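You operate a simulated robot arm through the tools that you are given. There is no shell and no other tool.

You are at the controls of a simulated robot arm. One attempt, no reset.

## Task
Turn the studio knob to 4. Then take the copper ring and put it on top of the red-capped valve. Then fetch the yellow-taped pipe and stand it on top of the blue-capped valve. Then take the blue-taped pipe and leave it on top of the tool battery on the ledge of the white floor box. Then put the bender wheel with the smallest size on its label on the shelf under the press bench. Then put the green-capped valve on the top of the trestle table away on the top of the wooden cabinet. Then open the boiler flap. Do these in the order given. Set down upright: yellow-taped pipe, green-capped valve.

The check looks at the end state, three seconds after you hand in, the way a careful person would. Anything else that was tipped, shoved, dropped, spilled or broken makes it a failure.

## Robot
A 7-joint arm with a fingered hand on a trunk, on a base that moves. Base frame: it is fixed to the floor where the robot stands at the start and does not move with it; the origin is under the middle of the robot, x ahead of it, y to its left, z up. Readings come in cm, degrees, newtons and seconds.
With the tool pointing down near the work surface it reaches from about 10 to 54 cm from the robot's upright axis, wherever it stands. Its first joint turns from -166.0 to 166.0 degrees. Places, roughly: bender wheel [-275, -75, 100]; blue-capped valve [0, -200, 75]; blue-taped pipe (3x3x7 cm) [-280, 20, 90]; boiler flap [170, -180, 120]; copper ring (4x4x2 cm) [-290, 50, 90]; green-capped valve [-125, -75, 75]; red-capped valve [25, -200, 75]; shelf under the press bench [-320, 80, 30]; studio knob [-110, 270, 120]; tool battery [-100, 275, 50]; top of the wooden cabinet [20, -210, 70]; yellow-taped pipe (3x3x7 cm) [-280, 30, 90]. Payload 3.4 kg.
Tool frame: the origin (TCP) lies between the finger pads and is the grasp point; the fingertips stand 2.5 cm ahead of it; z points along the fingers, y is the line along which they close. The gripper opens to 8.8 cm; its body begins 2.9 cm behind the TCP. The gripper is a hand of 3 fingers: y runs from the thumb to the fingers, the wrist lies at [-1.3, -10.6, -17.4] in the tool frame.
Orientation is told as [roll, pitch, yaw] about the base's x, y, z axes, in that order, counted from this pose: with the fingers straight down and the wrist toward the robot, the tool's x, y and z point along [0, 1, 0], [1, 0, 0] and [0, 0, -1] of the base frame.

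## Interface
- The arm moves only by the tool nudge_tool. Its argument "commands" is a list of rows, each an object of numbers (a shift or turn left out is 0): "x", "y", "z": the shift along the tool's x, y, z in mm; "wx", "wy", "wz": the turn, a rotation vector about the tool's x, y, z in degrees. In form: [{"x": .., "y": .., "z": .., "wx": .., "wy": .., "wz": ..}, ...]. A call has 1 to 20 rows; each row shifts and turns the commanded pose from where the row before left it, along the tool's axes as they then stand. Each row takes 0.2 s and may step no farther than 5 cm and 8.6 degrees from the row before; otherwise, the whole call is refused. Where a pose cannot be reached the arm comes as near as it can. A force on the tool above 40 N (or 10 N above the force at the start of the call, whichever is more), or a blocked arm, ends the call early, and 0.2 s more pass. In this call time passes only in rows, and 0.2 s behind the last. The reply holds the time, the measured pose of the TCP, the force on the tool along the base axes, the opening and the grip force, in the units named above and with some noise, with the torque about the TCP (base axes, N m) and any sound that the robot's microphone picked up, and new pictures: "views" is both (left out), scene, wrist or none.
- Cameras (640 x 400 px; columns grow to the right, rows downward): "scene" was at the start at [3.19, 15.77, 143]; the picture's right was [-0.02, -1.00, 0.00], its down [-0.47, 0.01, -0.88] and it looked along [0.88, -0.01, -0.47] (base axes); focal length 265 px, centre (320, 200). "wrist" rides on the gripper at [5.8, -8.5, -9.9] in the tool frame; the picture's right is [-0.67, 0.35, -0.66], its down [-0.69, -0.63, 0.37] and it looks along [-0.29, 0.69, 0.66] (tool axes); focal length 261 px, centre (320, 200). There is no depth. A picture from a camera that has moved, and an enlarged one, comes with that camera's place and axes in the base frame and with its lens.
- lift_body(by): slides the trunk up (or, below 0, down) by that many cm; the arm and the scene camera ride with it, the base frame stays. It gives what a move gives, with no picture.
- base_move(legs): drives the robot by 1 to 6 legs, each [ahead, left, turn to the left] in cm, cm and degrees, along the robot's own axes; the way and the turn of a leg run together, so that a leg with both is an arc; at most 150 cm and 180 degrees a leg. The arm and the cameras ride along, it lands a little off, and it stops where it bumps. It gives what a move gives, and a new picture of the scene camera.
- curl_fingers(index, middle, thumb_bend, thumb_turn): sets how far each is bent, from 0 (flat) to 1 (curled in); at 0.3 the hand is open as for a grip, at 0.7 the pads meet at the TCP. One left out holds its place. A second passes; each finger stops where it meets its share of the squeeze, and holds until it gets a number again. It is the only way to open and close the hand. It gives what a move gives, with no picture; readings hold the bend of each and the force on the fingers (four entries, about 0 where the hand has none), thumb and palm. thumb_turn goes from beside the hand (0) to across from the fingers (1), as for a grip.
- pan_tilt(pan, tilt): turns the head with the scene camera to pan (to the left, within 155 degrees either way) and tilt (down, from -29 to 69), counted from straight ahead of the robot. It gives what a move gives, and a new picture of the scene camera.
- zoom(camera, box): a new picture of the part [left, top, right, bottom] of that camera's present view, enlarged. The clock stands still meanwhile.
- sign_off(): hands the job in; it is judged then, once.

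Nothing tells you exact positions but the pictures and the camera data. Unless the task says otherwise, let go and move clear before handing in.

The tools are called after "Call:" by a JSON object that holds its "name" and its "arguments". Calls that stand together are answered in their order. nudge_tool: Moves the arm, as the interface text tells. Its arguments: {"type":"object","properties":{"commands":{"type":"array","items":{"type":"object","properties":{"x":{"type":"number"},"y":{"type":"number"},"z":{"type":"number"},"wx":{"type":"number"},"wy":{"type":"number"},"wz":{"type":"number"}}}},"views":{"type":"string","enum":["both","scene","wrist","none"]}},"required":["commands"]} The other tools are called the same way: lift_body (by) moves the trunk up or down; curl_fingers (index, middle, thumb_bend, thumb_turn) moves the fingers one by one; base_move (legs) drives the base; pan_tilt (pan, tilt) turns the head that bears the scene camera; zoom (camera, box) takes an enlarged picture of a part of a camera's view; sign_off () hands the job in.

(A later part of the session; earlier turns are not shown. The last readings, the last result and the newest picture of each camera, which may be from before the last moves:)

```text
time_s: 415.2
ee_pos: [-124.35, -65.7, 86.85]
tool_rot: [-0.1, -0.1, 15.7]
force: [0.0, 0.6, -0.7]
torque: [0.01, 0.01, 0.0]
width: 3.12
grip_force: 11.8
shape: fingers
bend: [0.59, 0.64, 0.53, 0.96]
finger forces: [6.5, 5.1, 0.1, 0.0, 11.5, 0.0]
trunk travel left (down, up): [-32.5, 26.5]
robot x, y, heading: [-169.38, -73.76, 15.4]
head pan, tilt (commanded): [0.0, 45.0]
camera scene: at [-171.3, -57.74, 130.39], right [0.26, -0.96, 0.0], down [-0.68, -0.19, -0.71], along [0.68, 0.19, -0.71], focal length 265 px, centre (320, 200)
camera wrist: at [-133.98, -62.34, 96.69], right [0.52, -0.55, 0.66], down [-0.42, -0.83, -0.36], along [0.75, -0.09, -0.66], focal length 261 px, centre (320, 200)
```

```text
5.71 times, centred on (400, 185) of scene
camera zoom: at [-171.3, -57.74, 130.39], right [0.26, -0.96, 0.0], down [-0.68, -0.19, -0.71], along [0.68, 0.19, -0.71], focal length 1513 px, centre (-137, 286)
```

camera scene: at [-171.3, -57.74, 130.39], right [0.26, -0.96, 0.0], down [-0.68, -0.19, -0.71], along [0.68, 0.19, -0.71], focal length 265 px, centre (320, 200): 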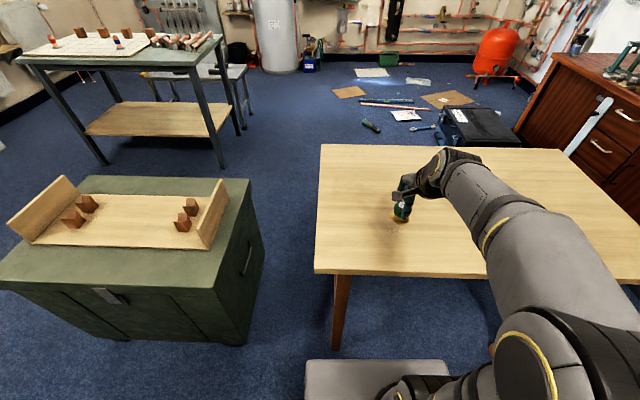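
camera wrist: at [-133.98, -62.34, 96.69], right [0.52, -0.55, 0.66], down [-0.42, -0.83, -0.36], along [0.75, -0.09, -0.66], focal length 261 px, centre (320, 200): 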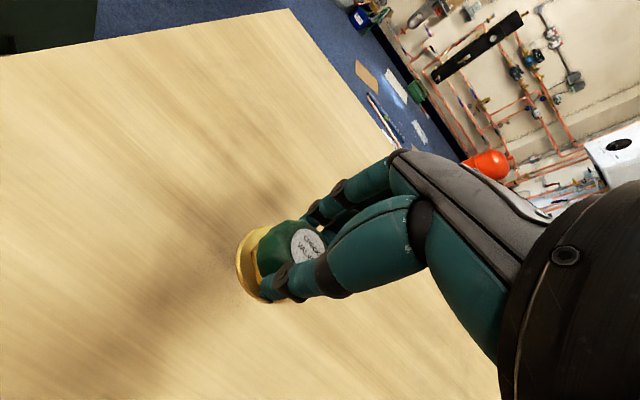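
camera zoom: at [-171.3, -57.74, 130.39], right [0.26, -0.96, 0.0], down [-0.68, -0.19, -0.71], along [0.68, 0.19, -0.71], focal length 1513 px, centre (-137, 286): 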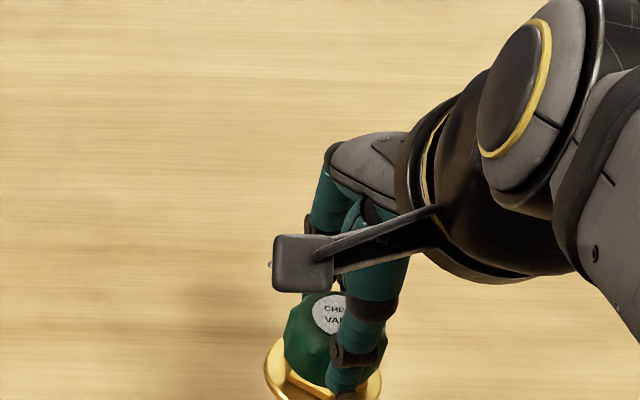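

Call:
{"name": "curl_fingers", "arguments": {"index": 0.78, "middle": 0.78, "thumb_bend": 0.75}}

Call:
{"name": "nudge_tool", "arguments": {"commands": [{"z": -40}, {"z": -40}, {"z": -40}, {"z": -40}], "views": "both"}}

Call:
{"name": "zoom", "arguments": {"camera": "wrist", "box": [200, 150, 440, 300]}}

Call:
{"name": "zoom", "arguments": {"camera": "scene", "box": [360, 80, 440, 180]}}

```text
time_s: 416.2
ee_pos: [-124.27, -65.68, 86.72]
tool_rot: [-0.1, 0.1, 15.6]
force: [0.5, -0.3, -0.7]
torque: [-0.02, -0.03, 0.01]
width: 3.08
grip_force: 17.0
shape: fingers
bend: [0.71, 0.65, 0.51, 0.95]
finger forces: [8.8, 8.1, 0.0, 0.0, 16.4, 0.0]
trunk travel left (down, up): [-32.5, 26.5]
robot x, y, heading: [-169.42, -73.69, 15.2]
head pan, tilt (commanded): [0.0, 45.0]
```

```text
time_s: 417.2
ee_pos: [-123.99, -65.65, 102.93]
tool_rot: [-0.1, 0.0, 15.6]
force: [-0.2, -0.7, -1.6]
torque: [0.0, -0.01, -0.01]
width: 3.06
grip_force: 16.5
shape: fingers
bend: [0.71, 0.65, 0.51, 0.95]
finger forces: [8.7, 8.4, 0.0, 0.1, 16.2, 0.0]
trunk travel left (down, up): [-32.5, 26.5]
robot x, y, heading: [-168.92, -73.65, 15.1]
head pan, tilt (commanded): [0.0, 45.0]
camera scene: at [-171.31, -57.74, 130.39], right [0.26, -0.96, 0.0], down [-0.68, -0.19, -0.71], along [0.68, 0.19, -0.71], focal length 265 px, centre (320, 200)
camera wrist: at [-133.69, -62.41, 112.87], right [0.52, -0.55, 0.66], down [-0.42, -0.83, -0.36], along [0.74, -0.09, -0.66], focal length 261 px, centre (320, 200)
```

scene: 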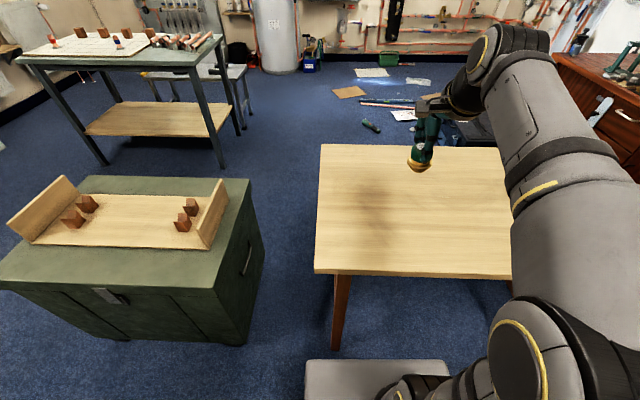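
wrist: 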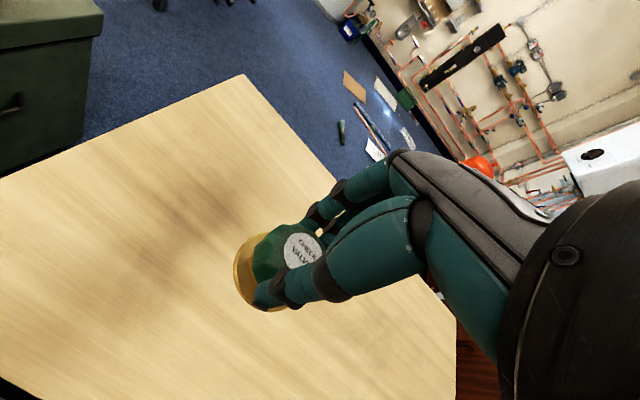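

```text
2.67 times, centred on (320, 225) of wrist
camera zoom: at [-133.69, -62.41, 112.87], right [0.52, -0.55, 0.66], down [-0.42, -0.83, -0.36], along [0.74, -0.09, -0.66], focal length 695 px, centre (320, 133)
```

zoom: 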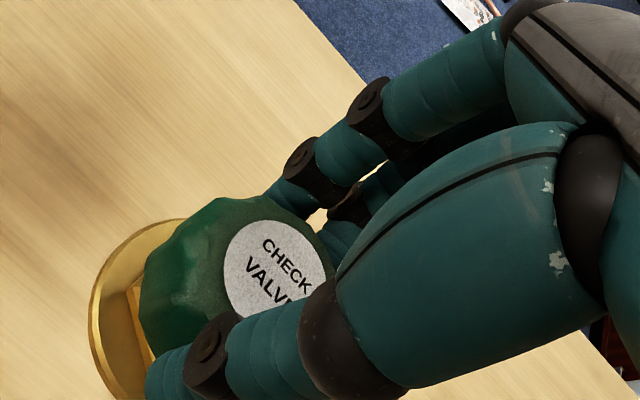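

```text
4.00 times, centred on (400, 130) of scene
camera zoom: at [-171.31, -57.74, 130.39], right [0.26, -0.96, 0.0], down [-0.68, -0.19, -0.71], along [0.68, 0.19, -0.71], focal length 1059 px, centre (0, 480)
```

zoom: 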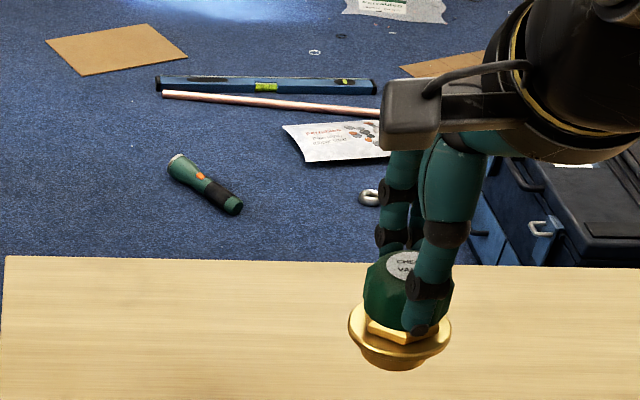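

The valve is held securely. Raising a bit and driving around: strafe past the chest, forward, then turn to the cabinet.

Call:
{"name": "nudge_tool", "arguments": {"commands": [{"z": -30}, {"z": -30}, {"y": -30}, {"y": -30}], "views": "none"}}

Call:
{"name": "base_move", "arguments": {"legs": [[-8, 0, -2.9], [0, 145, 0], [0, 18, 0]]}}

```text
time_s: 418.2
ee_pos: [-129.93, -67.29, 108.66]
tool_rot: [0.0, 0.1, 15.6]
force: [-0.2, -0.1, -1.3]
torque: [-0.01, -0.03, -0.01]
width: 3.09
grip_force: 16.5
shape: fingers
bend: [0.71, 0.66, 0.51, 0.95]
finger forces: [8.6, 8.2, 0.0, 0.0, 16.0, 0.0]
trunk travel left (down, up): [-32.5, 26.5]
robot x, y, heading: [-169.5, -73.69, 15.3]
head pan, tilt (commanded): [0.0, 45.0]
```

```text
time_s: 427.1
ee_pos: [-172.14, 86.15, 108.68]
tool_rot: [0.0, 0.0, 12.8]
force: [0.0, 0.1, -0.6]
torque: [0.01, -0.01, 0.02]
width: 3.07
grip_force: 16.5
shape: fingers
bend: [0.71, 0.66, 0.51, 0.95]
finger forces: [8.6, 8.3, 0.0, 0.1, 16.1, 0.1]
trunk travel left (down, up): [-32.5, 26.5]
robot x, y, heading: [-211.69, 81.8, 12.6]
head pan, tilt (commanded): [0.0, 45.0]
camera scene: at [-212.97, 97.67, 130.39], right [0.21, -0.98, 0.0], down [-0.69, -0.15, -0.71], along [0.69, 0.15, -0.71], focal length 265 px, centre (320, 200)
```

scene: 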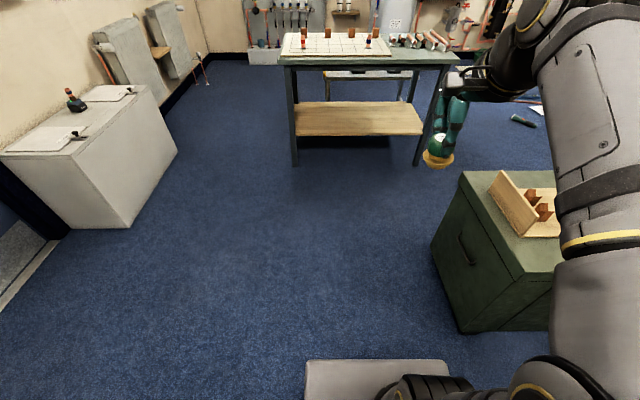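

Call:
{"name": "base_move", "arguments": {"legs": [[127, 0, 0], [0, 0, -90]]}}

```text
time_s: 437.5
ee_pos: [-80.1, 69.51, 108.63]
tool_rot: [-0.3, 0.0, -78.1]
force: [0.5, -0.1, -1.1]
torque: [0.0, -0.02, 0.01]
width: 3.07
grip_force: 15.9
shape: fingers
bend: [0.71, 0.72, 0.51, 0.95]
finger forces: [8.6, 8.2, 0.0, 0.1, 15.9, 0.0]
trunk travel left (down, up): [-32.5, 26.5]
robot x, y, heading: [-83.71, 109.16, -78.5]
head pan, tilt (commanded): [0.0, 45.0]
camera scene: at [-67.94, 110.32, 130.39], right [-0.98, -0.2, 0.0], down [-0.14, 0.69, -0.71], along [0.14, -0.69, -0.71], focal length 265 px, centre (320, 200)
```

scene: 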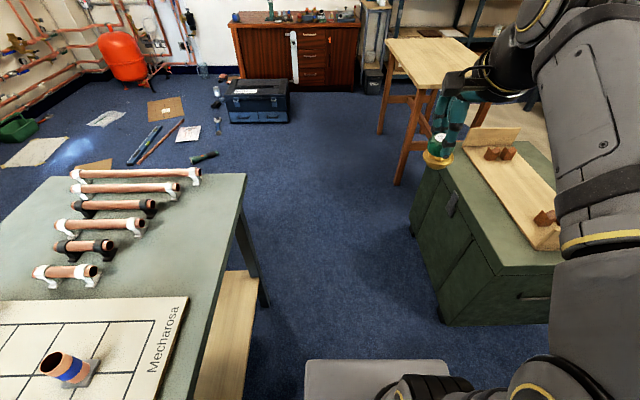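

Call:
{"name": "base_move", "arguments": {"legs": [[0, 0, 0.8], [148, 4, 0], [98, 4, 0]]}}

```text
time_s: 449.9
ee_pos: [-16.46, -169.71, 108.68]
tool_rot: [-0.1, 0.0, -76.9]
force: [-0.7, 0.0, -0.5]
torque: [0.0, -0.01, 0.02]
width: 3.04
grip_force: 16.8
shape: fingers
bend: [0.71, 0.72, 0.51, 0.95]
finger forces: [8.6, 8.3, 0.0, 0.1, 16.0, 0.1]
trunk travel left (down, up): [-32.5, 26.5]
robot x, y, heading: [-21.37, -130.46, -77.3]
head pan, tilt (commanded): [0.0, 45.0]
camera scene: at [-5.3, -128.66, 130.39], right [-0.98, -0.22, 0.0], down [-0.16, 0.69, -0.71], along [0.16, -0.69, -0.71], focal length 265 px, centre (320, 200)
```

scene: 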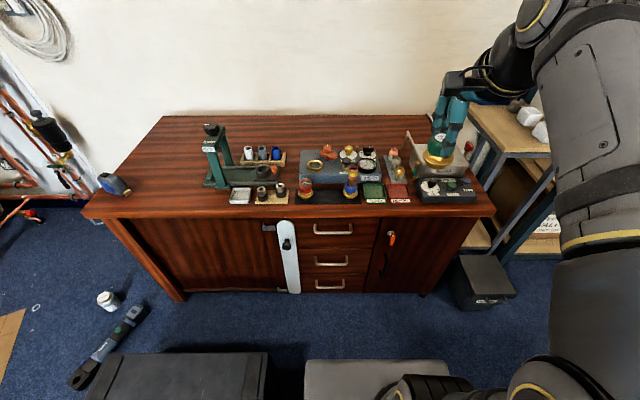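

Call:
{"name": "zoom", "arguments": {"camera": "scene", "box": [180, 105, 500, 215]}}

Call:
{"name": "zoom", "arguments": {"camera": "wrist", "box": [0, 0, 640, 400]}}

```text
2.00 times, centred on (340, 160) of scene
camera zoom: at [-5.3, -128.66, 130.39], right [-0.98, -0.22, 0.0], down [-0.16, 0.69, -0.71], along [0.16, -0.69, -0.71], focal length 529 px, centre (280, 280)
```

zoom: 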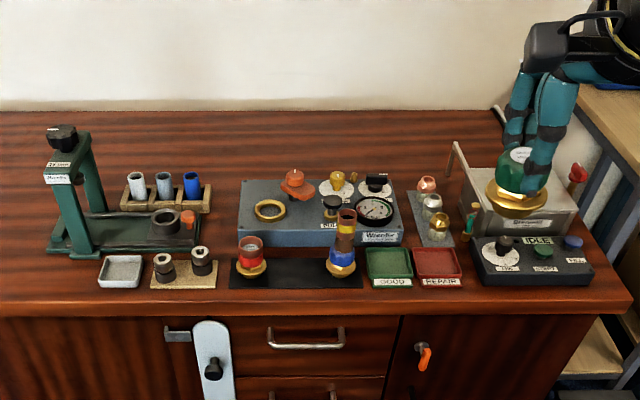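

```text
1.00 times, centred on (320, 200) of wrist (not enlarged: the box is as wide or as high as the picture)
camera zoom: at [-12.75, -160.16, 118.56], right [-0.57, -0.49, 0.66], down [-0.81, 0.46, -0.36], along [-0.12, -0.74, -0.66], focal length 261 px, centre (320, 200)
```

zoom: 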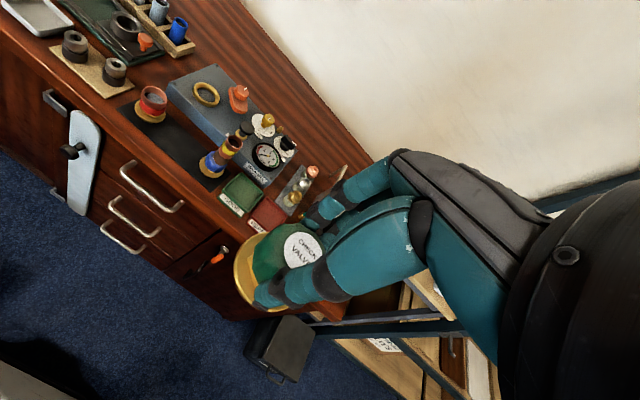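

The free strip behind the check block runs to room Y≈-244. I plan to set the green valve behind the gap between the check block and the socket plate. Moving up to the cabinet.

Call:
{"name": "base_move", "arguments": {"legs": [[33, 0, 0]]}}

Call:
{"name": "pan_tilt", "arguments": {"pan": -8, "tilt": 48}}

Call:
{"name": "zoom", "arguments": {"camera": "scene", "box": [180, 60, 500, 260]}}

```text
time_s: 452.1
ee_pos: [-9.78, -200.44, 108.43]
tool_rot: [-0.1, 0.1, -76.7]
force: [0.2, 0.3, -0.5]
torque: [-0.07, 0.0, -0.01]
width: 3.06
grip_force: 16.5
shape: fingers
bend: [0.71, 0.72, 0.51, 0.95]
finger forces: [8.6, 8.3, 0.2, 0.0, 16.1, 0.0]
trunk travel left (down, up): [-32.5, 26.5]
robot x, y, heading: [-14.25, -160.77, -77.0]
head pan, tilt (commanded): [0.0, 45.0]
stopped in leg 1: the robot was blocked; the commanded pose is now the measured one
camera scene: at [1.32, -159.28, 130.39], right [-0.97, -0.22, 0.0], down [-0.16, 0.69, -0.71], along [0.16, -0.69, -0.71], focal length 265 px, centre (320, 200)
```

scene: 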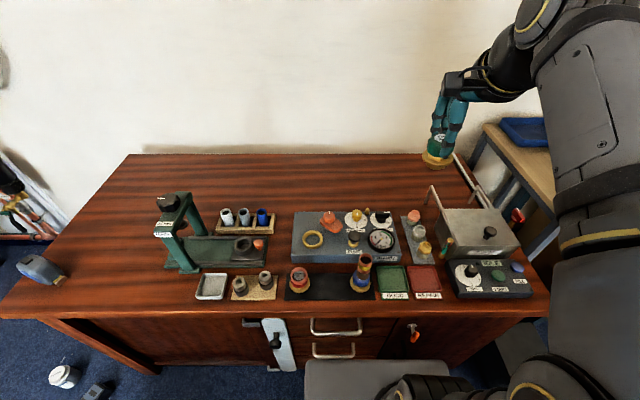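

```text
time_s: 452.8
ee_pos: [-9.81, -200.33, 108.53]
tool_rot: [0.0, 0.2, -76.7]
force: [-0.6, 0.1, -0.8]
torque: [-0.02, 0.0, 0.04]
width: 3.09
grip_force: 16.2
shape: fingers
bend: [0.71, 0.72, 0.51, 0.95]
finger forces: [8.6, 8.3, 0.1, 0.1, 16.0, 0.1]
trunk travel left (down, up): [-32.5, 26.5]
robot x, y, heading: [-14.44, -160.86, -77.3]
head pan, tilt (commanded): [-8.0, 48.0]
camera scene: at [0.18, -159.17, 129.97], right [-1.0, -0.09, 0.0], down [-0.06, 0.74, -0.67], along [0.06, -0.67, -0.74], focal length 265 px, centre (320, 200)
```

scene: 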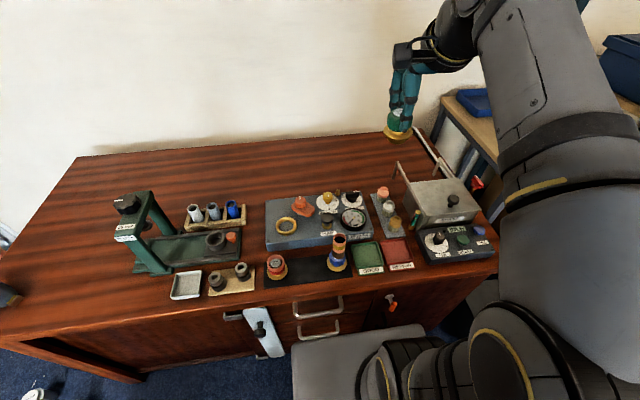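

```text
2.00 times, centred on (340, 160) of scene
camera zoom: at [0.18, -159.17, 129.97], right [-1.0, -0.09, 0.0], down [-0.06, 0.74, -0.67], along [0.06, -0.67, -0.74], focal length 529 px, centre (280, 280)
```

zoom: 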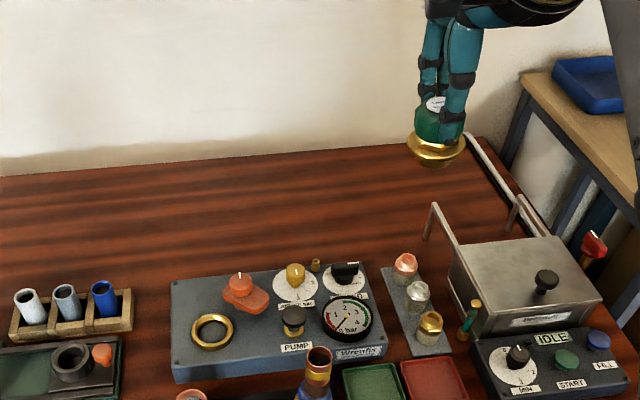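

I touched the drawer handles lightly and stopped; everything on top still stands. I'll back off 1.5 cm and test how far the arm reaches over the back strip.

Call:
{"name": "base_move", "arguments": {"legs": [[-1.5, 0, 0]]}}

Call:
{"name": "nudge_tool", "arguments": {"commands": [{"x": -10.5, "y": 40}, {"x": -10.5, "y": 40}, {"x": -10.5, "y": 40}, {"x": -10.5, "y": 40}, {"y": 30}], "views": "both"}}

```text
time_s: 453.6
ee_pos: [-10.16, -199.04, 108.48]
tool_rot: [0.0, 0.2, -76.7]
force: [0.9, -0.4, -1.5]
torque: [0.03, 0.0, 0.01]
width: 3.07
grip_force: 16.9
shape: fingers
bend: [0.71, 0.72, 0.51, 0.95]
finger forces: [8.6, 8.3, 0.0, 0.0, 16.0, 0.1]
trunk travel left (down, up): [-32.5, 26.5]
robot x, y, heading: [-14.92, -159.2, -77.2]
head pan, tilt (commanded): [-8.0, 48.0]
camera scene: at [-0.14, -157.75, 129.97], right [-1.0, -0.08, 0.0], down [-0.06, 0.74, -0.67], along [0.06, -0.67, -0.74], focal length 265 px, centre (320, 200)
```

scene: 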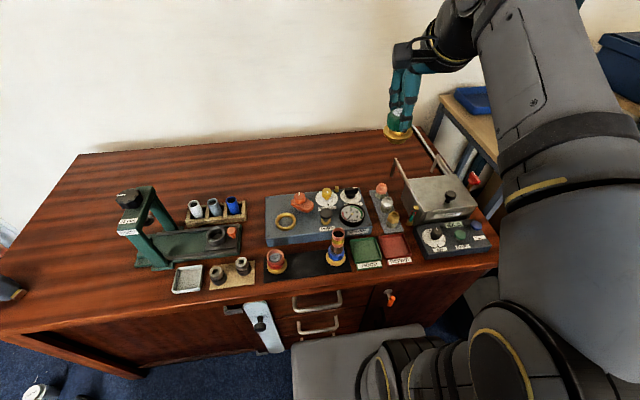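

```text
time_s: 454.8
ee_pos: [-10.4, -215.99, 108.13]
tool_rot: [0.0, 0.3, -76.6]
force: [-0.7, -0.2, -1.0]
torque: [-0.01, -0.03, 0.02]
width: 3.08
grip_force: 15.9
shape: fingers
bend: [0.71, 0.72, 0.51, 0.95]
finger forces: [8.7, 8.3, 0.1, 0.0, 16.0, 0.0]
out of reach, approached as far as the arm can: row 5
trunk travel left (down, up): [-32.5, 26.5]
robot x, y, heading: [-14.99, -159.59, -77.5]
head pan, tilt (commanded): [-8.0, 48.0]
camera scene: at [-0.15, -157.74, 129.97], right [-1.0, -0.08, 0.0], down [-0.06, 0.74, -0.67], along [0.06, -0.67, -0.74], focal length 265 px, centre (320, 200)
camera wrist: at [-6.63, -206.44, 118.14], right [-0.57, -0.5, 0.65], down [-0.81, 0.46, -0.36], along [-0.12, -0.74, -0.66], focal length 261 px, centre (320, 200)
```

scene: 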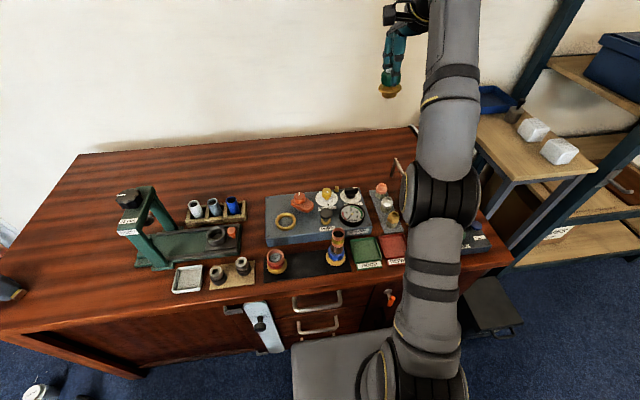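
wrist: 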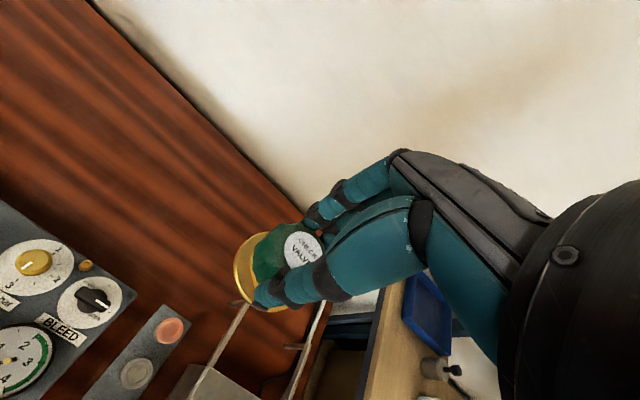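

At this height the limit is about 56 cm forward. Testing whether it reaches farther lower down (still clear of everything).

Call:
{"name": "nudge_tool", "arguments": {"commands": [{"z": 40}, {"z": 40}, {"z": 20}, {"y": 20}, {"y": 20}], "views": "both"}}

```text
time_s: 456.0
ee_pos: [-9.46, -219.84, 98.19]
tool_rot: [-0.1, 0.2, -76.7]
force: [-0.5, 1.0, -0.9]
torque: [0.02, -0.04, -0.01]
width: 3.04
grip_force: 16.0
shape: fingers
bend: [0.71, 0.72, 0.51, 0.95]
finger forces: [8.4, 8.2, 0.1, 0.1, 15.8, 0.1]
trunk travel left (down, up): [-32.5, 26.5]
robot x, y, heading: [-15.16, -159.17, -77.1]
head pan, tilt (commanded): [-8.0, 48.0]
camera scene: at [-0.14, -157.75, 129.97], right [-1.0, -0.08, 0.0], down [-0.06, 0.74, -0.67], along [0.06, -0.67, -0.74], focal length 265 px, centre (320, 200)
camera wrist: at [-5.74, -210.27, 108.17], right [-0.57, -0.5, 0.66], down [-0.81, 0.46, -0.36], along [-0.12, -0.74, -0.66], focal length 261 px, centre (320, 200)
```

scene: 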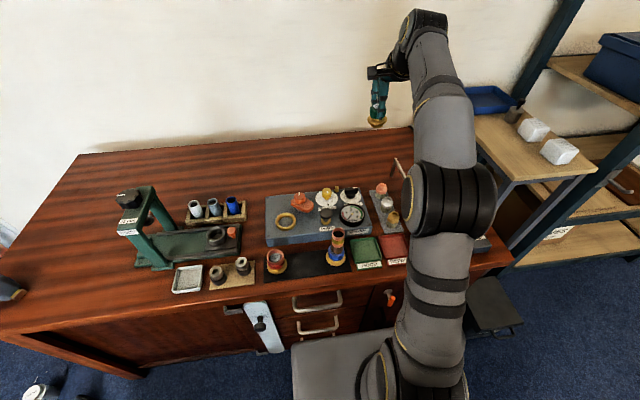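
wrist: 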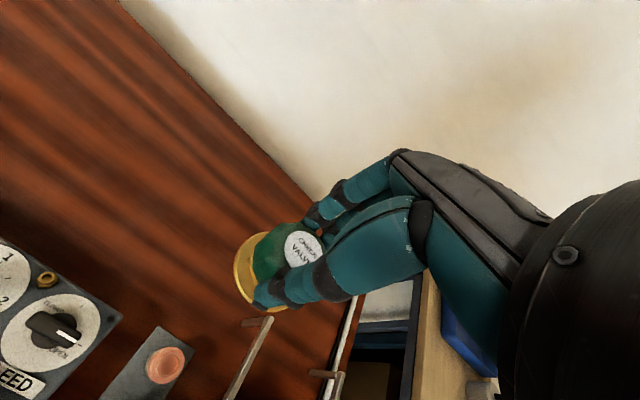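

At 98 cm height the arm reaches my target easily. I'll lower to ~90 and shift 2 cm further back-left for clearance from the copper socket.

Call:
{"name": "nudge_tool", "arguments": {"commands": [{"z": 40}, {"z": 35}, {"x": 19.6, "y": 20.4}], "views": "both"}}

Call:
{"name": "zoom", "arguments": {"camera": "scene", "box": [300, 80, 460, 220]}}

```text
time_s: 456.8
ee_pos: [-7.15, -221.52, 90.39]
tool_rot: [0.0, 0.0, -76.7]
force: [-0.1, -1.0, -1.2]
torque: [-0.01, -0.02, 0.01]
width: 3.07
grip_force: 16.5
shape: fingers
bend: [0.71, 0.72, 0.51, 0.95]
finger forces: [8.5, 8.3, 0.0, 0.0, 15.7, 0.0]
trunk travel left (down, up): [-32.5, 26.5]
robot x, y, heading: [-15.01, -159.38, -77.1]
head pan, tilt (commanded): [-8.0, 48.0]
camera scene: at [-0.16, -157.75, 129.97], right [-1.0, -0.08, 0.0], down [-0.06, 0.74, -0.67], along [0.06, -0.67, -0.74], focal length 265 px, centre (320, 200)
camera wrist: at [-3.45, -211.92, 100.34], right [-0.57, -0.49, 0.66], down [-0.81, 0.46, -0.36], along [-0.12, -0.74, -0.66], focal length 261 px, centre (320, 200)
```

scene: 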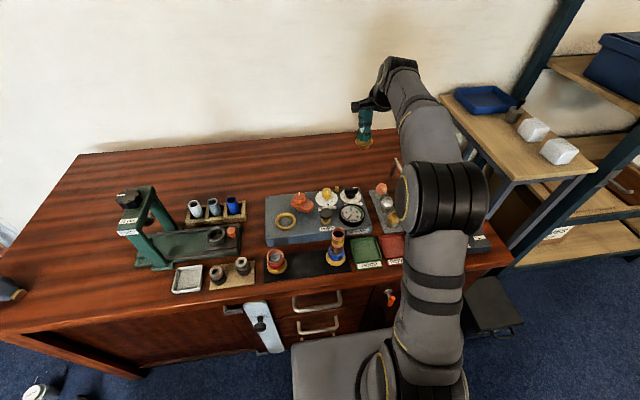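
wrist: 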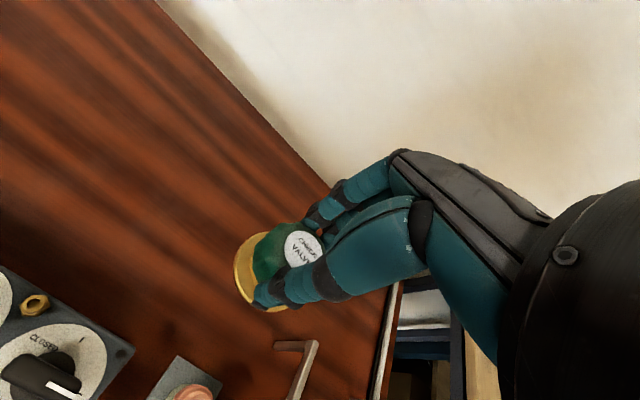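

```text
2.86 times, centred on (380, 150) of scene
camera zoom: at [-0.16, -157.75, 129.97], right [-1.0, -0.08, 0.0], down [-0.06, 0.74, -0.67], along [0.06, -0.67, -0.74], focal length 756 px, centre (149, 343)
```

zoom: 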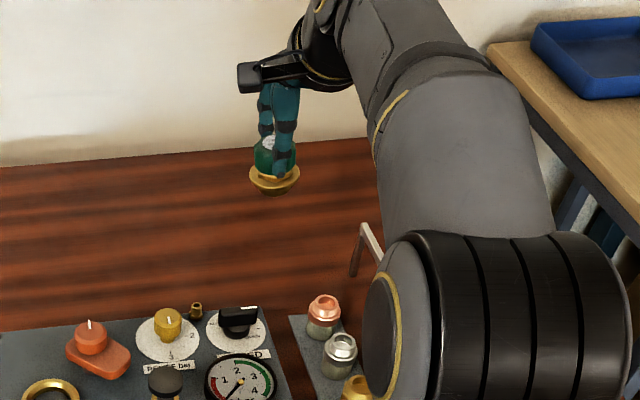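

Good clearance all round. Descending to just above the cabinet top.

Call:
{"name": "nudge_tool", "arguments": {"commands": [{"z": 40}, {"z": 40}, {"z": 30}], "views": "both"}}

Call:
{"name": "zoom", "arguments": {"camera": "scene", "box": [300, 100, 460, 240]}}

Call:
{"name": "zoom", "arguments": {"camera": "wrist", "box": [160, 180, 400, 330]}}

```text
time_s: 457.6
ee_pos: [-7.33, -221.55, 79.56]
tool_rot: [-0.1, 0.2, -76.7]
force: [-0.1, -0.3, -1.6]
torque: [0.01, -0.01, -0.03]
width: 3.06
grip_force: 16.2
shape: fingers
bend: [0.71, 0.72, 0.51, 0.95]
finger forces: [8.3, 8.4, 0.0, 0.0, 15.7, 0.0]
trunk travel left (down, up): [-32.5, 26.5]
robot x, y, heading: [-14.75, -159.68, -76.9]
head pan, tilt (commanded): [-8.0, 48.0]
camera scene: at [-0.14, -157.75, 129.97], right [-1.0, -0.08, 0.0], down [-0.06, 0.74, -0.67], along [0.06, -0.67, -0.74], focal length 265 px, centre (320, 200)
camera wrist: at [-3.48, -211.87, 89.45], right [-0.57, -0.5, 0.66], down [-0.81, 0.46, -0.36], along [-0.12, -0.74, -0.66], focal length 261 px, centre (320, 200)
```

scene: 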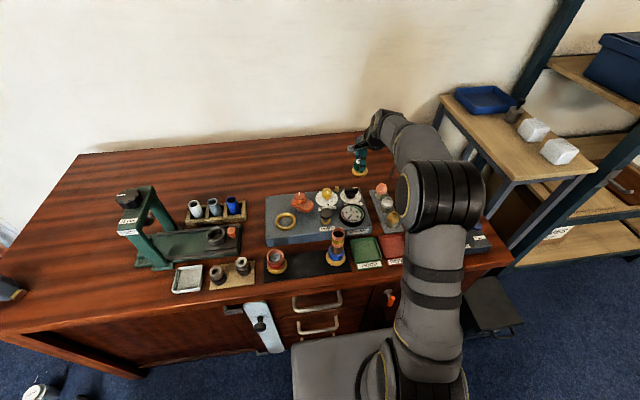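
wrist: 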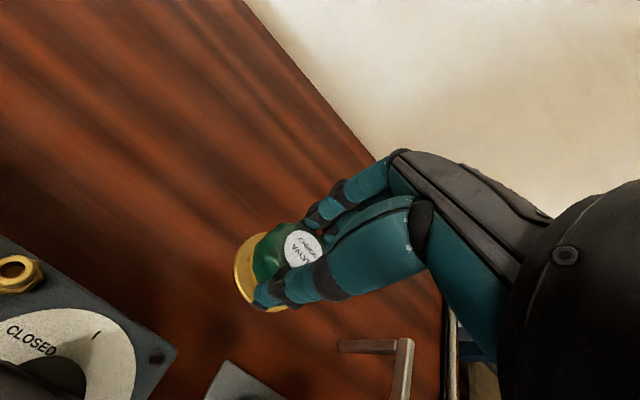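

```text
2.86 times, centred on (380, 170) of scene
camera zoom: at [-0.14, -157.75, 129.97], right [-1.0, -0.08, 0.0], down [-0.06, 0.74, -0.67], along [0.06, -0.67, -0.74], focal length 756 px, centre (149, 286)
```

zoom: 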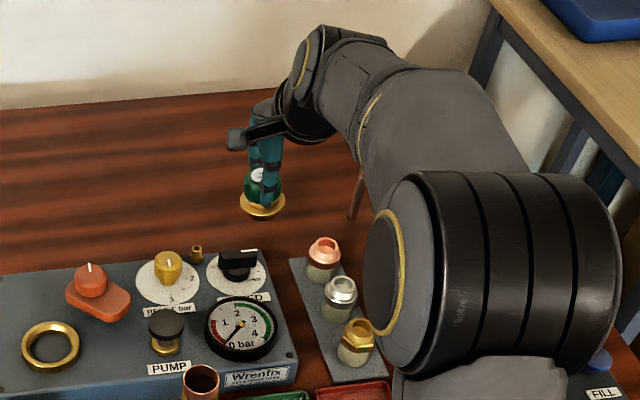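

```text
2.67 times, centred on (280, 255) of wrist
camera zoom: at [-3.48, -211.87, 89.45], right [-0.57, -0.5, 0.66], down [-0.81, 0.46, -0.36], along [-0.12, -0.74, -0.66], focal length 695 px, centre (427, 53)
```

zoom: 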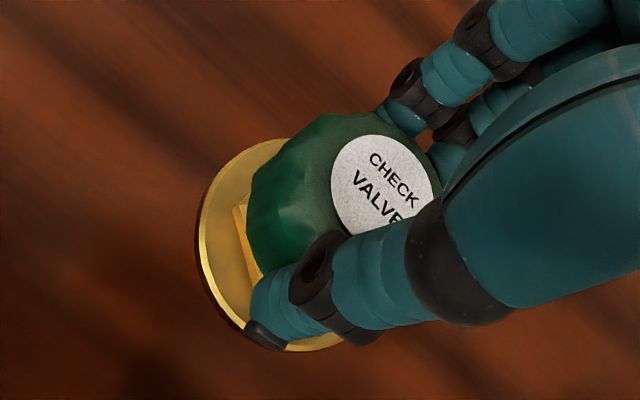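

Call:
{"name": "nudge_tool", "arguments": {"commands": [{"z": 12}, {"z": 8}], "views": "none"}}

Call:
{"name": "zoom", "arguments": {"camera": "scene", "box": [300, 100, 460, 240]}}

Call:
{"name": "nudge_tool", "arguments": {"commands": [{"z": 4}, {"z": 3}], "views": "none"}}

```text
time_s: 458.2
ee_pos: [-7.37, -221.32, 77.4]
tool_rot: [0.0, 0.2, -76.7]
force: [0.4, -0.4, -2.0]
torque: [0.0, 0.0, 0.06]
width: 3.06
grip_force: 15.9
shape: fingers
bend: [0.71, 0.72, 0.51, 0.95]
finger forces: [8.4, 8.3, 0.0, 0.1, 15.6, 0.1]
trunk travel left (down, up): [-32.5, 26.5]
robot x, y, heading: [-14.84, -159.2, -77.3]
head pan, tilt (commanded): [-8.0, 48.0]
```

```text
2.86 times, centred on (380, 170) of scene
camera zoom: at [-0.14, -157.76, 129.97], right [-1.0, -0.08, 0.0], down [-0.06, 0.74, -0.67], along [0.06, -0.67, -0.74], focal length 756 px, centre (149, 286)
```

zoom: 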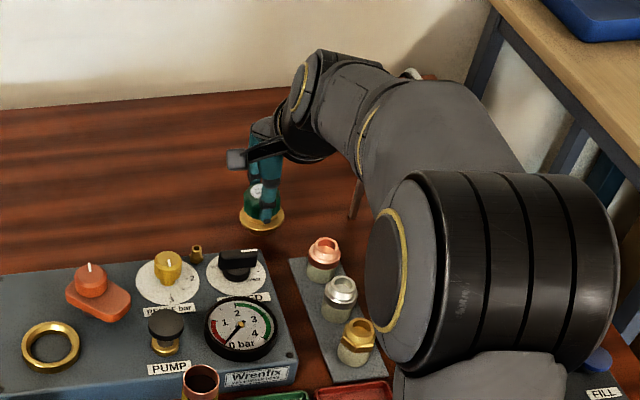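

```text
time_s: 458.8
ee_pos: [-7.26, -221.47, 77.01]
tool_rot: [-0.1, 0.2, -76.8]
force: [0.2, 0.4, -1.1]
torque: [-0.02, -0.02, 0.01]
width: 3.04
grip_force: 16.6
shape: fingers
bend: [0.71, 0.72, 0.51, 0.95]
finger forces: [8.2, 8.2, 0.0, 0.0, 15.6, 0.1]
trunk travel left (down, up): [-32.5, 26.5]
robot x, y, heading: [-14.84, -159.81, -77.4]
head pan, tilt (commanded): [-8.0, 48.0]
```

Call:
{"name": "nudge_tool", "arguments": {"commands": [{"z": 3}, {"z": 2}], "views": "none"}}

Call:
{"name": "nudge_tool", "arguments": {"commands": [{"z": 2}, {"z": 2}], "views": "wrist"}}

```text
time_s: 459.4
ee_pos: [-7.32, -221.38, 76.47]
tool_rot: [0.1, 0.2, -76.7]
force: [-1.0, 0.1, -1.3]
torque: [0.0, 0.0, -0.01]
width: 3.08
grip_force: 16.3
shape: fingers
bend: [0.71, 0.72, 0.51, 0.95]
finger forces: [8.3, 8.3, 0.0, 0.0, 15.7, 0.1]
trunk travel left (down, up): [-32.5, 26.5]
robot x, y, heading: [-14.95, -159.26, -77.2]
head pan, tilt (commanded): [-8.0, 48.0]
```

```text
time_s: 460.0
ee_pos: [-7.31, -221.34, 76.07]
tool_rot: [0.0, 0.3, -76.7]
force: [0.2, -0.5, -0.5]
torque: [-0.01, -0.02, -0.01]
width: 3.05
grip_force: 16.5
shape: fingers
bend: [0.71, 0.72, 0.51, 0.95]
finger forces: [8.3, 8.2, 0.0, 0.0, 15.6, 0.0]
trunk travel left (down, up): [-32.5, 26.5]
robot x, y, heading: [-15.11, -159.76, -77.3]
head pan, tilt (commanded): [-8.0, 48.0]
camera wrist: at [-3.51, -211.77, 86.03], right [-0.57, -0.5, 0.65], down [-0.81, 0.46, -0.36], along [-0.12, -0.74, -0.66], focal length 261 px, centre (320, 200)
```

wrist: 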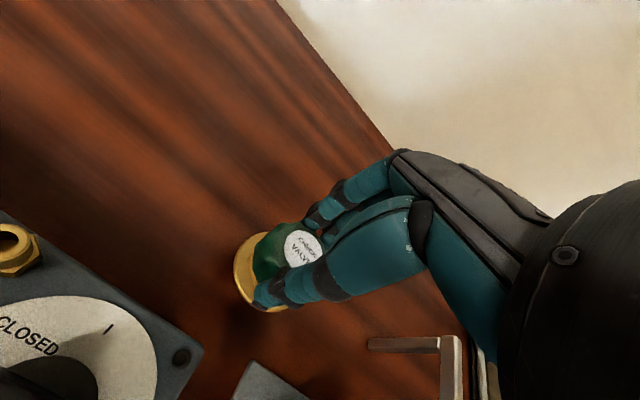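

Call:
{"name": "nudge_tool", "arguments": {"commands": [{"z": 3}, {"z": 2}], "views": "none"}}

Call:
{"name": "nudge_tool", "arguments": {"commands": [{"z": 2}, {"z": 2}], "views": "none"}}

Call:
{"name": "zoom", "arguments": {"camera": "scene", "box": [330, 130, 410, 200]}}

```text
time_s: 460.6
ee_pos: [-7.36, -221.34, 75.76]
tool_rot: [-0.1, -0.1, -76.7]
force: [-4.0, -0.8, 14.8]
torque: [0.18, 0.0, 0.08]
width: 3.07
grip_force: 18.7
shape: fingers
bend: [0.71, 0.72, 0.51, 0.95]
finger forces: [8.8, 10.4, 0.0, 0.0, 17.7, 0.1]
trunk travel left (down, up): [-32.5, 26.5]
robot x, y, heading: [-14.99, -159.18, -77.6]
head pan, tilt (commanded): [-8.0, 48.0]
```

```text
time_s: 461.2
ee_pos: [-7.47, -221.39, 75.57]
tool_rot: [-0.1, -0.3, -76.8]
force: [-5.7, -6.3, 33.0]
torque: [0.29, 0.02, 0.04]
width: 3.03
grip_force: 24.7
shape: fingers
bend: [0.72, 0.73, 0.51, 0.96]
finger forces: [10.9, 13.8, 0.1, 0.0, 24.0, 0.0]
trunk travel left (down, up): [-32.5, 26.5]
robot x, y, heading: [-14.85, -159.5, -77.3]
head pan, tilt (commanded): [-8.0, 48.0]
```

```text
5.71 times, centred on (370, 165) of scene
camera zoom: at [-0.26, -157.48, 130.02], right [-1.0, -0.08, 0.0], down [-0.06, 0.74, -0.67], along [0.06, -0.67, -0.74], focal length 1513 px, centre (34, 400)
```

zoom: 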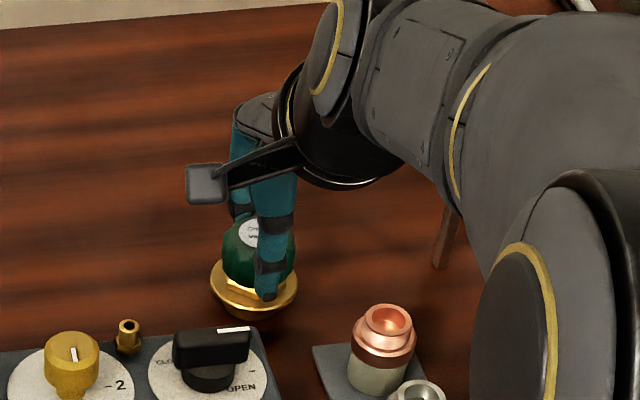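

Contact. Backing off the press, then releasing gently.

Call:
{"name": "nudge_tool", "arguments": {"commands": [{"z": -3}, {"z": -2}], "views": "none"}}

Call:
{"name": "curl_fingers", "arguments": {"index": 0.56, "middle": 0.56, "thumb_bend": 0.5}}

Call:
{"name": "zoom", "arguments": {"camera": "scene", "box": [330, 130, 410, 200]}}

Call:
{"name": "zoom", "arguments": {"camera": "wrist", "box": [160, 180, 400, 330]}}

```text
time_s: 461.8
ee_pos: [-7.24, -221.29, 75.61]
tool_rot: [0.0, 0.2, -76.5]
force: [-2.9, -5.4, 16.2]
torque: [0.04, 0.02, 0.03]
width: 3.02
grip_force: 20.7
shape: fingers
bend: [0.72, 0.72, 0.51, 0.96]
finger forces: [10.6, 11.3, 0.0, 0.0, 20.2, 0.0]
trunk travel left (down, up): [-32.5, 26.5]
robot x, y, heading: [-14.84, -159.48, -77.2]
head pan, tilt (commanded): [-8.0, 48.0]
```

```text
time_s: 462.8
ee_pos: [-7.23, -221.34, 75.73]
tool_rot: [-0.1, 0.2, -76.6]
force: [0.4, 0.2, 0.1]
torque: [0.03, -0.01, -0.02]
width: 3.62
grip_force: 0.2
shape: fingers
bend: [0.56, 0.56, 0.49, 0.97]
finger forces: [0.0, 0.1, 0.0, 0.0, 0.3, 0.0]
trunk travel left (down, up): [-32.5, 26.5]
robot x, y, heading: [-14.77, -159.35, -77.2]
head pan, tilt (commanded): [-8.0, 48.0]
```

```text
5.71 times, centred on (370, 165) of scene
camera zoom: at [-0.14, -157.74, 129.97], right [-1.0, -0.08, 0.0], down [-0.06, 0.74, -0.67], along [0.06, -0.67, -0.74], focal length 1513 px, centre (34, 400)
```

zoom: 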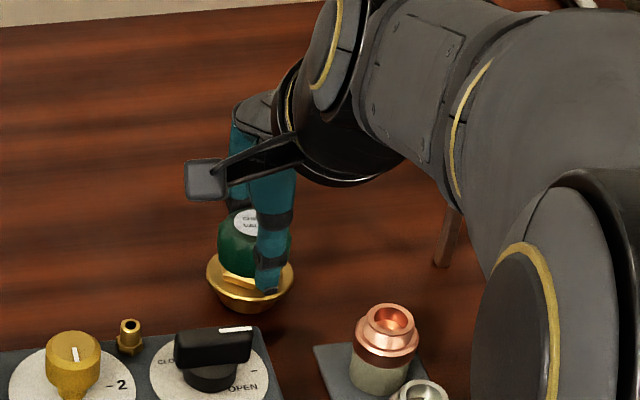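

```text
2.67 times, centred on (280, 255) of wrist
camera zoom: at [-3.54, -211.75, 85.57], right [-0.57, -0.5, 0.65], down [-0.81, 0.46, -0.36], along [-0.12, -0.74, -0.66], focal length 695 px, centre (427, 53)
```

zoom: 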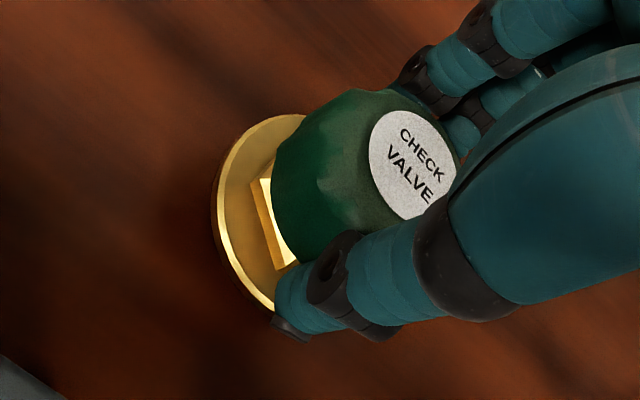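

Valve is standing on its own. Opening further and rising.

Call:
{"name": "curl_fingers", "arguments": {"index": 0.42, "middle": 0.42, "thumb_bend": 0.4}}

Call:
{"name": "nudge_tool", "arguments": {"commands": [{"z": -10}, {"z": -20}, {"z": -35}, {"z": -40}, {"z": -40}, {"y": -30, "z": -30}, {"y": -40, "z": -20}, {"y": -40}, {"y": -40}], "views": "both"}}

Call:
{"name": "zoom", "arguments": {"camera": "scene", "box": [250, 120, 450, 290]}}

```text
time_s: 463.8
ee_pos: [-7.23, -221.48, 75.56]
tool_rot: [-0.1, 0.2, -76.8]
force: [-0.5, -0.9, -0.5]
torque: [-0.02, -0.05, -0.01]
width: 6.06
grip_force: 0.1
shape: fingers
bend: [0.42, 0.42, 0.4, 0.97]
finger forces: [0.1, 0.0, 0.0, 0.1, 0.1, 0.0]
trunk travel left (down, up): [-32.5, 26.5]
robot x, y, heading: [-14.64, -159.49, -77.1]
head pan, tilt (commanded): [-8.0, 48.0]
```

```text
time_s: 465.8
ee_pos: [-10.81, -206.78, 95.06]
tool_rot: [0.1, 0.1, -76.7]
force: [0.5, 0.1, -0.2]
torque: [0.0, 0.02, -0.05]
width: 6.08
grip_force: 0.0
shape: fingers
bend: [0.42, 0.42, 0.4, 0.97]
finger forces: [0.0, 0.1, 0.0, 0.1, 0.1, 0.0]
trunk travel left (down, up): [-32.5, 26.5]
robot x, y, heading: [-14.8, -159.5, -77.1]
head pan, tilt (commanded): [-8.0, 48.0]
camera scene: at [-0.15, -157.75, 129.97], right [-1.0, -0.08, 0.0], down [-0.06, 0.74, -0.67], along [0.06, -0.67, -0.74], focal length 265 px, centre (320, 200)
camera wrist: at [-6.99, -197.18, 105.03], right [-0.57, -0.49, 0.65], down [-0.81, 0.46, -0.36], along [-0.12, -0.74, -0.66], focal length 261 px, centre (320, 200)
```

scene: 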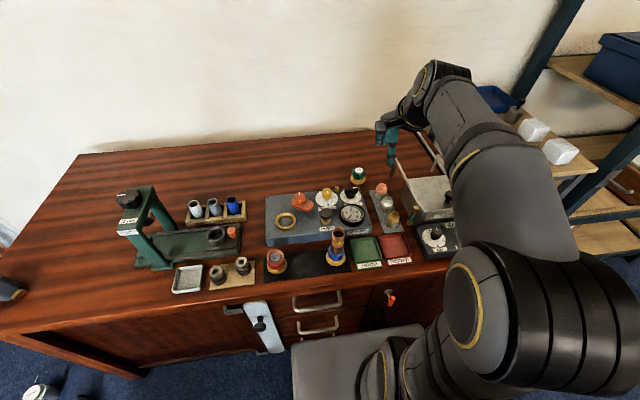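
wrist: 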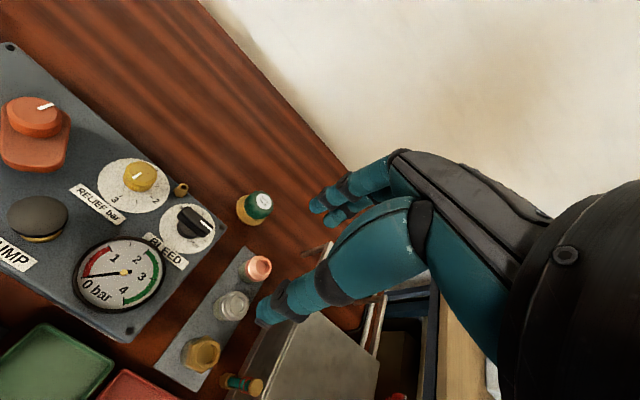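

```text
2.35 times, centred on (350, 205) of scene
camera zoom: at [-0.15, -157.75, 129.97], right [-1.0, -0.08, 0.0], down [-0.06, 0.74, -0.67], along [0.06, -0.67, -0.74], focal length 623 px, centre (249, 188)
```

zoom: 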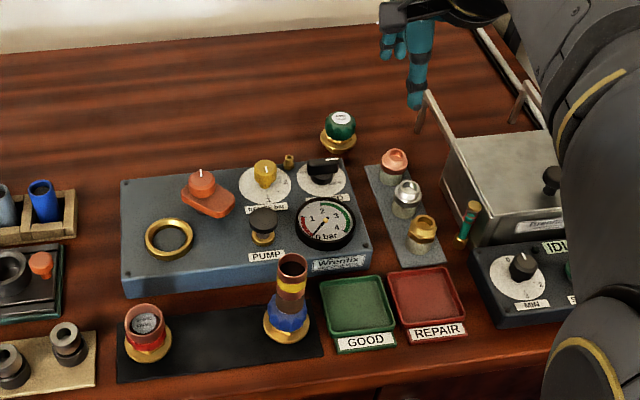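

The green valve stands upright on the cabinet, and the ring and yellow pipe are untouched. Now I retreat and look at the boiler corner for the flap.

Call:
{"name": "nudge_tool", "arguments": {"commands": [{"z": -40}, {"z": -40}, {"z": -30}], "views": "none"}}

Call:
{"name": "base_move", "arguments": {"legs": [[-75, 0, 0]]}}

Call:
{"name": "pan_tilt", "arguments": {"pan": 50, "tilt": 25}}

Call:
{"name": "zoom", "arguments": {"camera": "scene", "box": [160, 0, 480, 200]}}

```text
time_s: 466.6
ee_pos: [-10.7, -206.8, 106.23]
tool_rot: [-0.2, 0.3, -76.7]
force: [-0.4, -0.2, 0.9]
torque: [-0.04, -0.01, 0.0]
width: 6.1
grip_force: 0.1
shape: fingers
bend: [0.42, 0.42, 0.4, 0.97]
finger forces: [0.0, 0.1, 0.0, 0.1, 0.1, 0.0]
trunk travel left (down, up): [-32.5, 26.5]
robot x, y, heading: [-14.84, -159.12, -77.2]
head pan, tilt (commanded): [-8.0, 48.0]
```

```text
time_s: 470.6
ee_pos: [-27.81, -133.46, 106.16]
tool_rot: [0.0, 0.2, -78.4]
force: [0.3, 0.5, 0.0]
torque: [-0.01, 0.0, -0.04]
width: 6.1
grip_force: 0.1
shape: fingers
bend: [0.42, 0.42, 0.4, 0.97]
finger forces: [0.0, 0.0, 0.1, 0.0, 0.1, 0.1]
trunk travel left (down, up): [-32.5, 26.5]
robot x, y, heading: [-30.46, -85.9, -78.9]
head pan, tilt (commanded): [-8.0, 48.0]
camera scene: at [-15.71, -84.79, 129.97], right [-1.0, -0.06, 0.0], down [-0.04, 0.74, -0.67], along [0.04, -0.67, -0.74], focal length 265 px, centre (320, 200)
```

scene: 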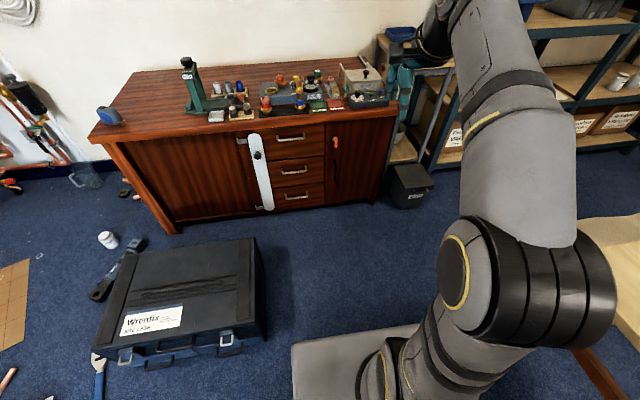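

```text
time_s: 471.9
ee_pos: [-27.81, -133.49, 106.18]
tool_rot: [0.1, 0.3, -78.4]
force: [0.1, -0.4, 0.5]
torque: [-0.01, 0.0, 0.0]
width: 6.11
grip_force: 0.1
shape: fingers
bend: [0.42, 0.42, 0.4, 0.97]
finger forces: [0.0, 0.1, 0.0, 0.0, 0.0, 0.0]
trunk travel left (down, up): [-32.5, 26.5]
robot x, y, heading: [-30.41, -86.15, -78.8]
head pan, tilt (commanded): [50.0, 25.0]
camera scene: at [-8.08, -81.37, 133.44], right [-0.48, -0.88, 0.0], down [-0.37, 0.2, -0.91], along [0.79, -0.44, -0.42], focal length 265 px, centre (320, 200)
```

scene: 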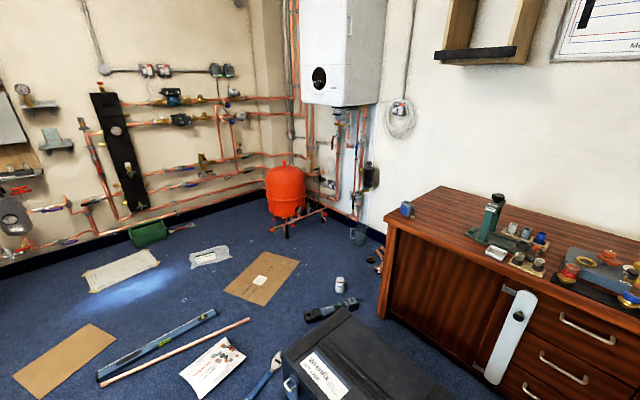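

```text
2.00 times, centred on (320, 100) of scene
camera zoom: at [-8.08, -81.37, 133.44], right [-0.48, -0.88, 0.0], down [-0.37, 0.2, -0.91], along [0.79, -0.44, -0.42], focal length 529 px, centre (320, 400)
```

zoom: 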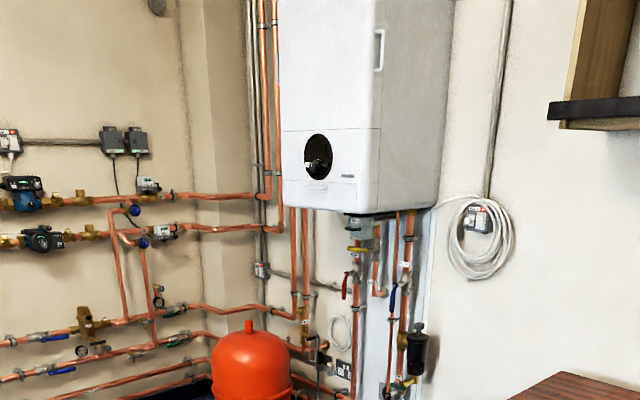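

The boiler hangs in the far corner with a lower front panel. Tall floor clutter (level, pipe, torch, pot) must be avoided, so I'll back up, turn, and drive along a clear lane to get a closer look.

Call:
{"name": "base_move", "arguments": {"legs": [[-88, 0, 0], [0, 0, 91], [130, 0, 0]]}}

Call:
{"name": "pan_tilt", "arguments": {"pan": -60, "tilt": 35}}

```text
time_s: 486.5
ee_pos: [121.4, 37.81, 106.1]
tool_rot: [-0.1, 0.2, 14.4]
force: [-0.6, -0.1, 0.1]
torque: [0.04, 0.01, -0.01]
width: 6.12
grip_force: 0.0
shape: fingers
bend: [0.42, 0.42, 0.4, 0.97]
finger forces: [0.0, 0.1, 0.0, 0.0, 0.0, 0.0]
trunk travel left (down, up): [-32.5, 26.5]
robot x, y, heading: [74.03, 32.64, 13.6]
head pan, tilt (commanded): [50.0, 25.0]
camera scene: at [68.62, 55.12, 133.45], right [0.9, -0.44, 0.0], down [-0.19, -0.38, -0.91], along [0.4, 0.81, -0.42], focal length 265 px, centre (320, 200)
```

scene: 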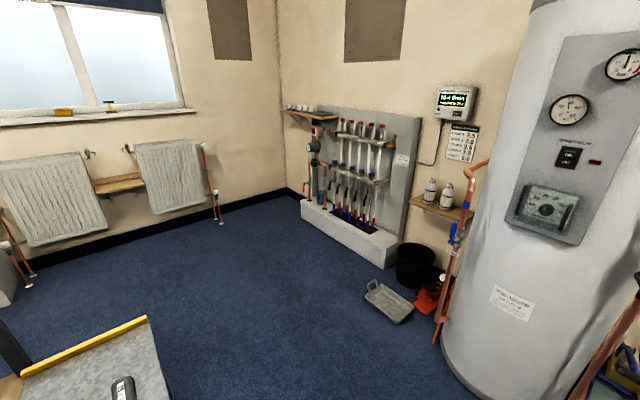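

```text
time_s: 488.4
ee_pos: [121.41, 37.74, 106.19]
tool_rot: [-0.1, 0.2, 14.3]
force: [1.1, 0.0, -0.1]
torque: [0.02, -0.03, 0.01]
width: 6.11
grip_force: 0.1
shape: fingers
bend: [0.42, 0.42, 0.4, 0.97]
finger forces: [0.0, 0.1, 0.1, 0.0, 0.0, 0.0]
trunk travel left (down, up): [-32.5, 26.5]
robot x, y, heading: [74.48, 32.72, 13.8]
head pan, tilt (commanded): [-60.0, 35.0]
camera scene: at [70.65, 40.5, 131.87], right [-0.72, -0.69, 0.0], down [-0.4, 0.41, -0.82], along [0.57, -0.59, -0.57], focal length 265 px, centre (320, 200)
```

scene: 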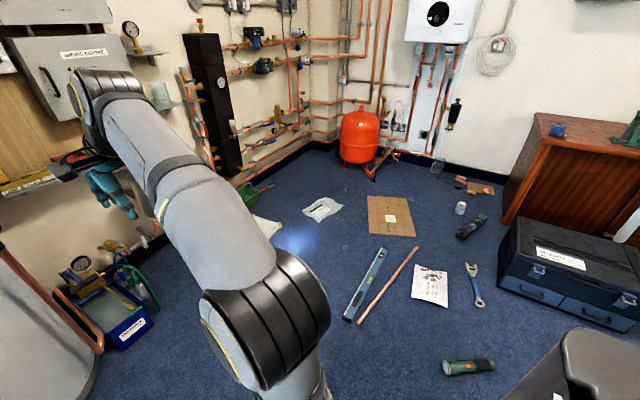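

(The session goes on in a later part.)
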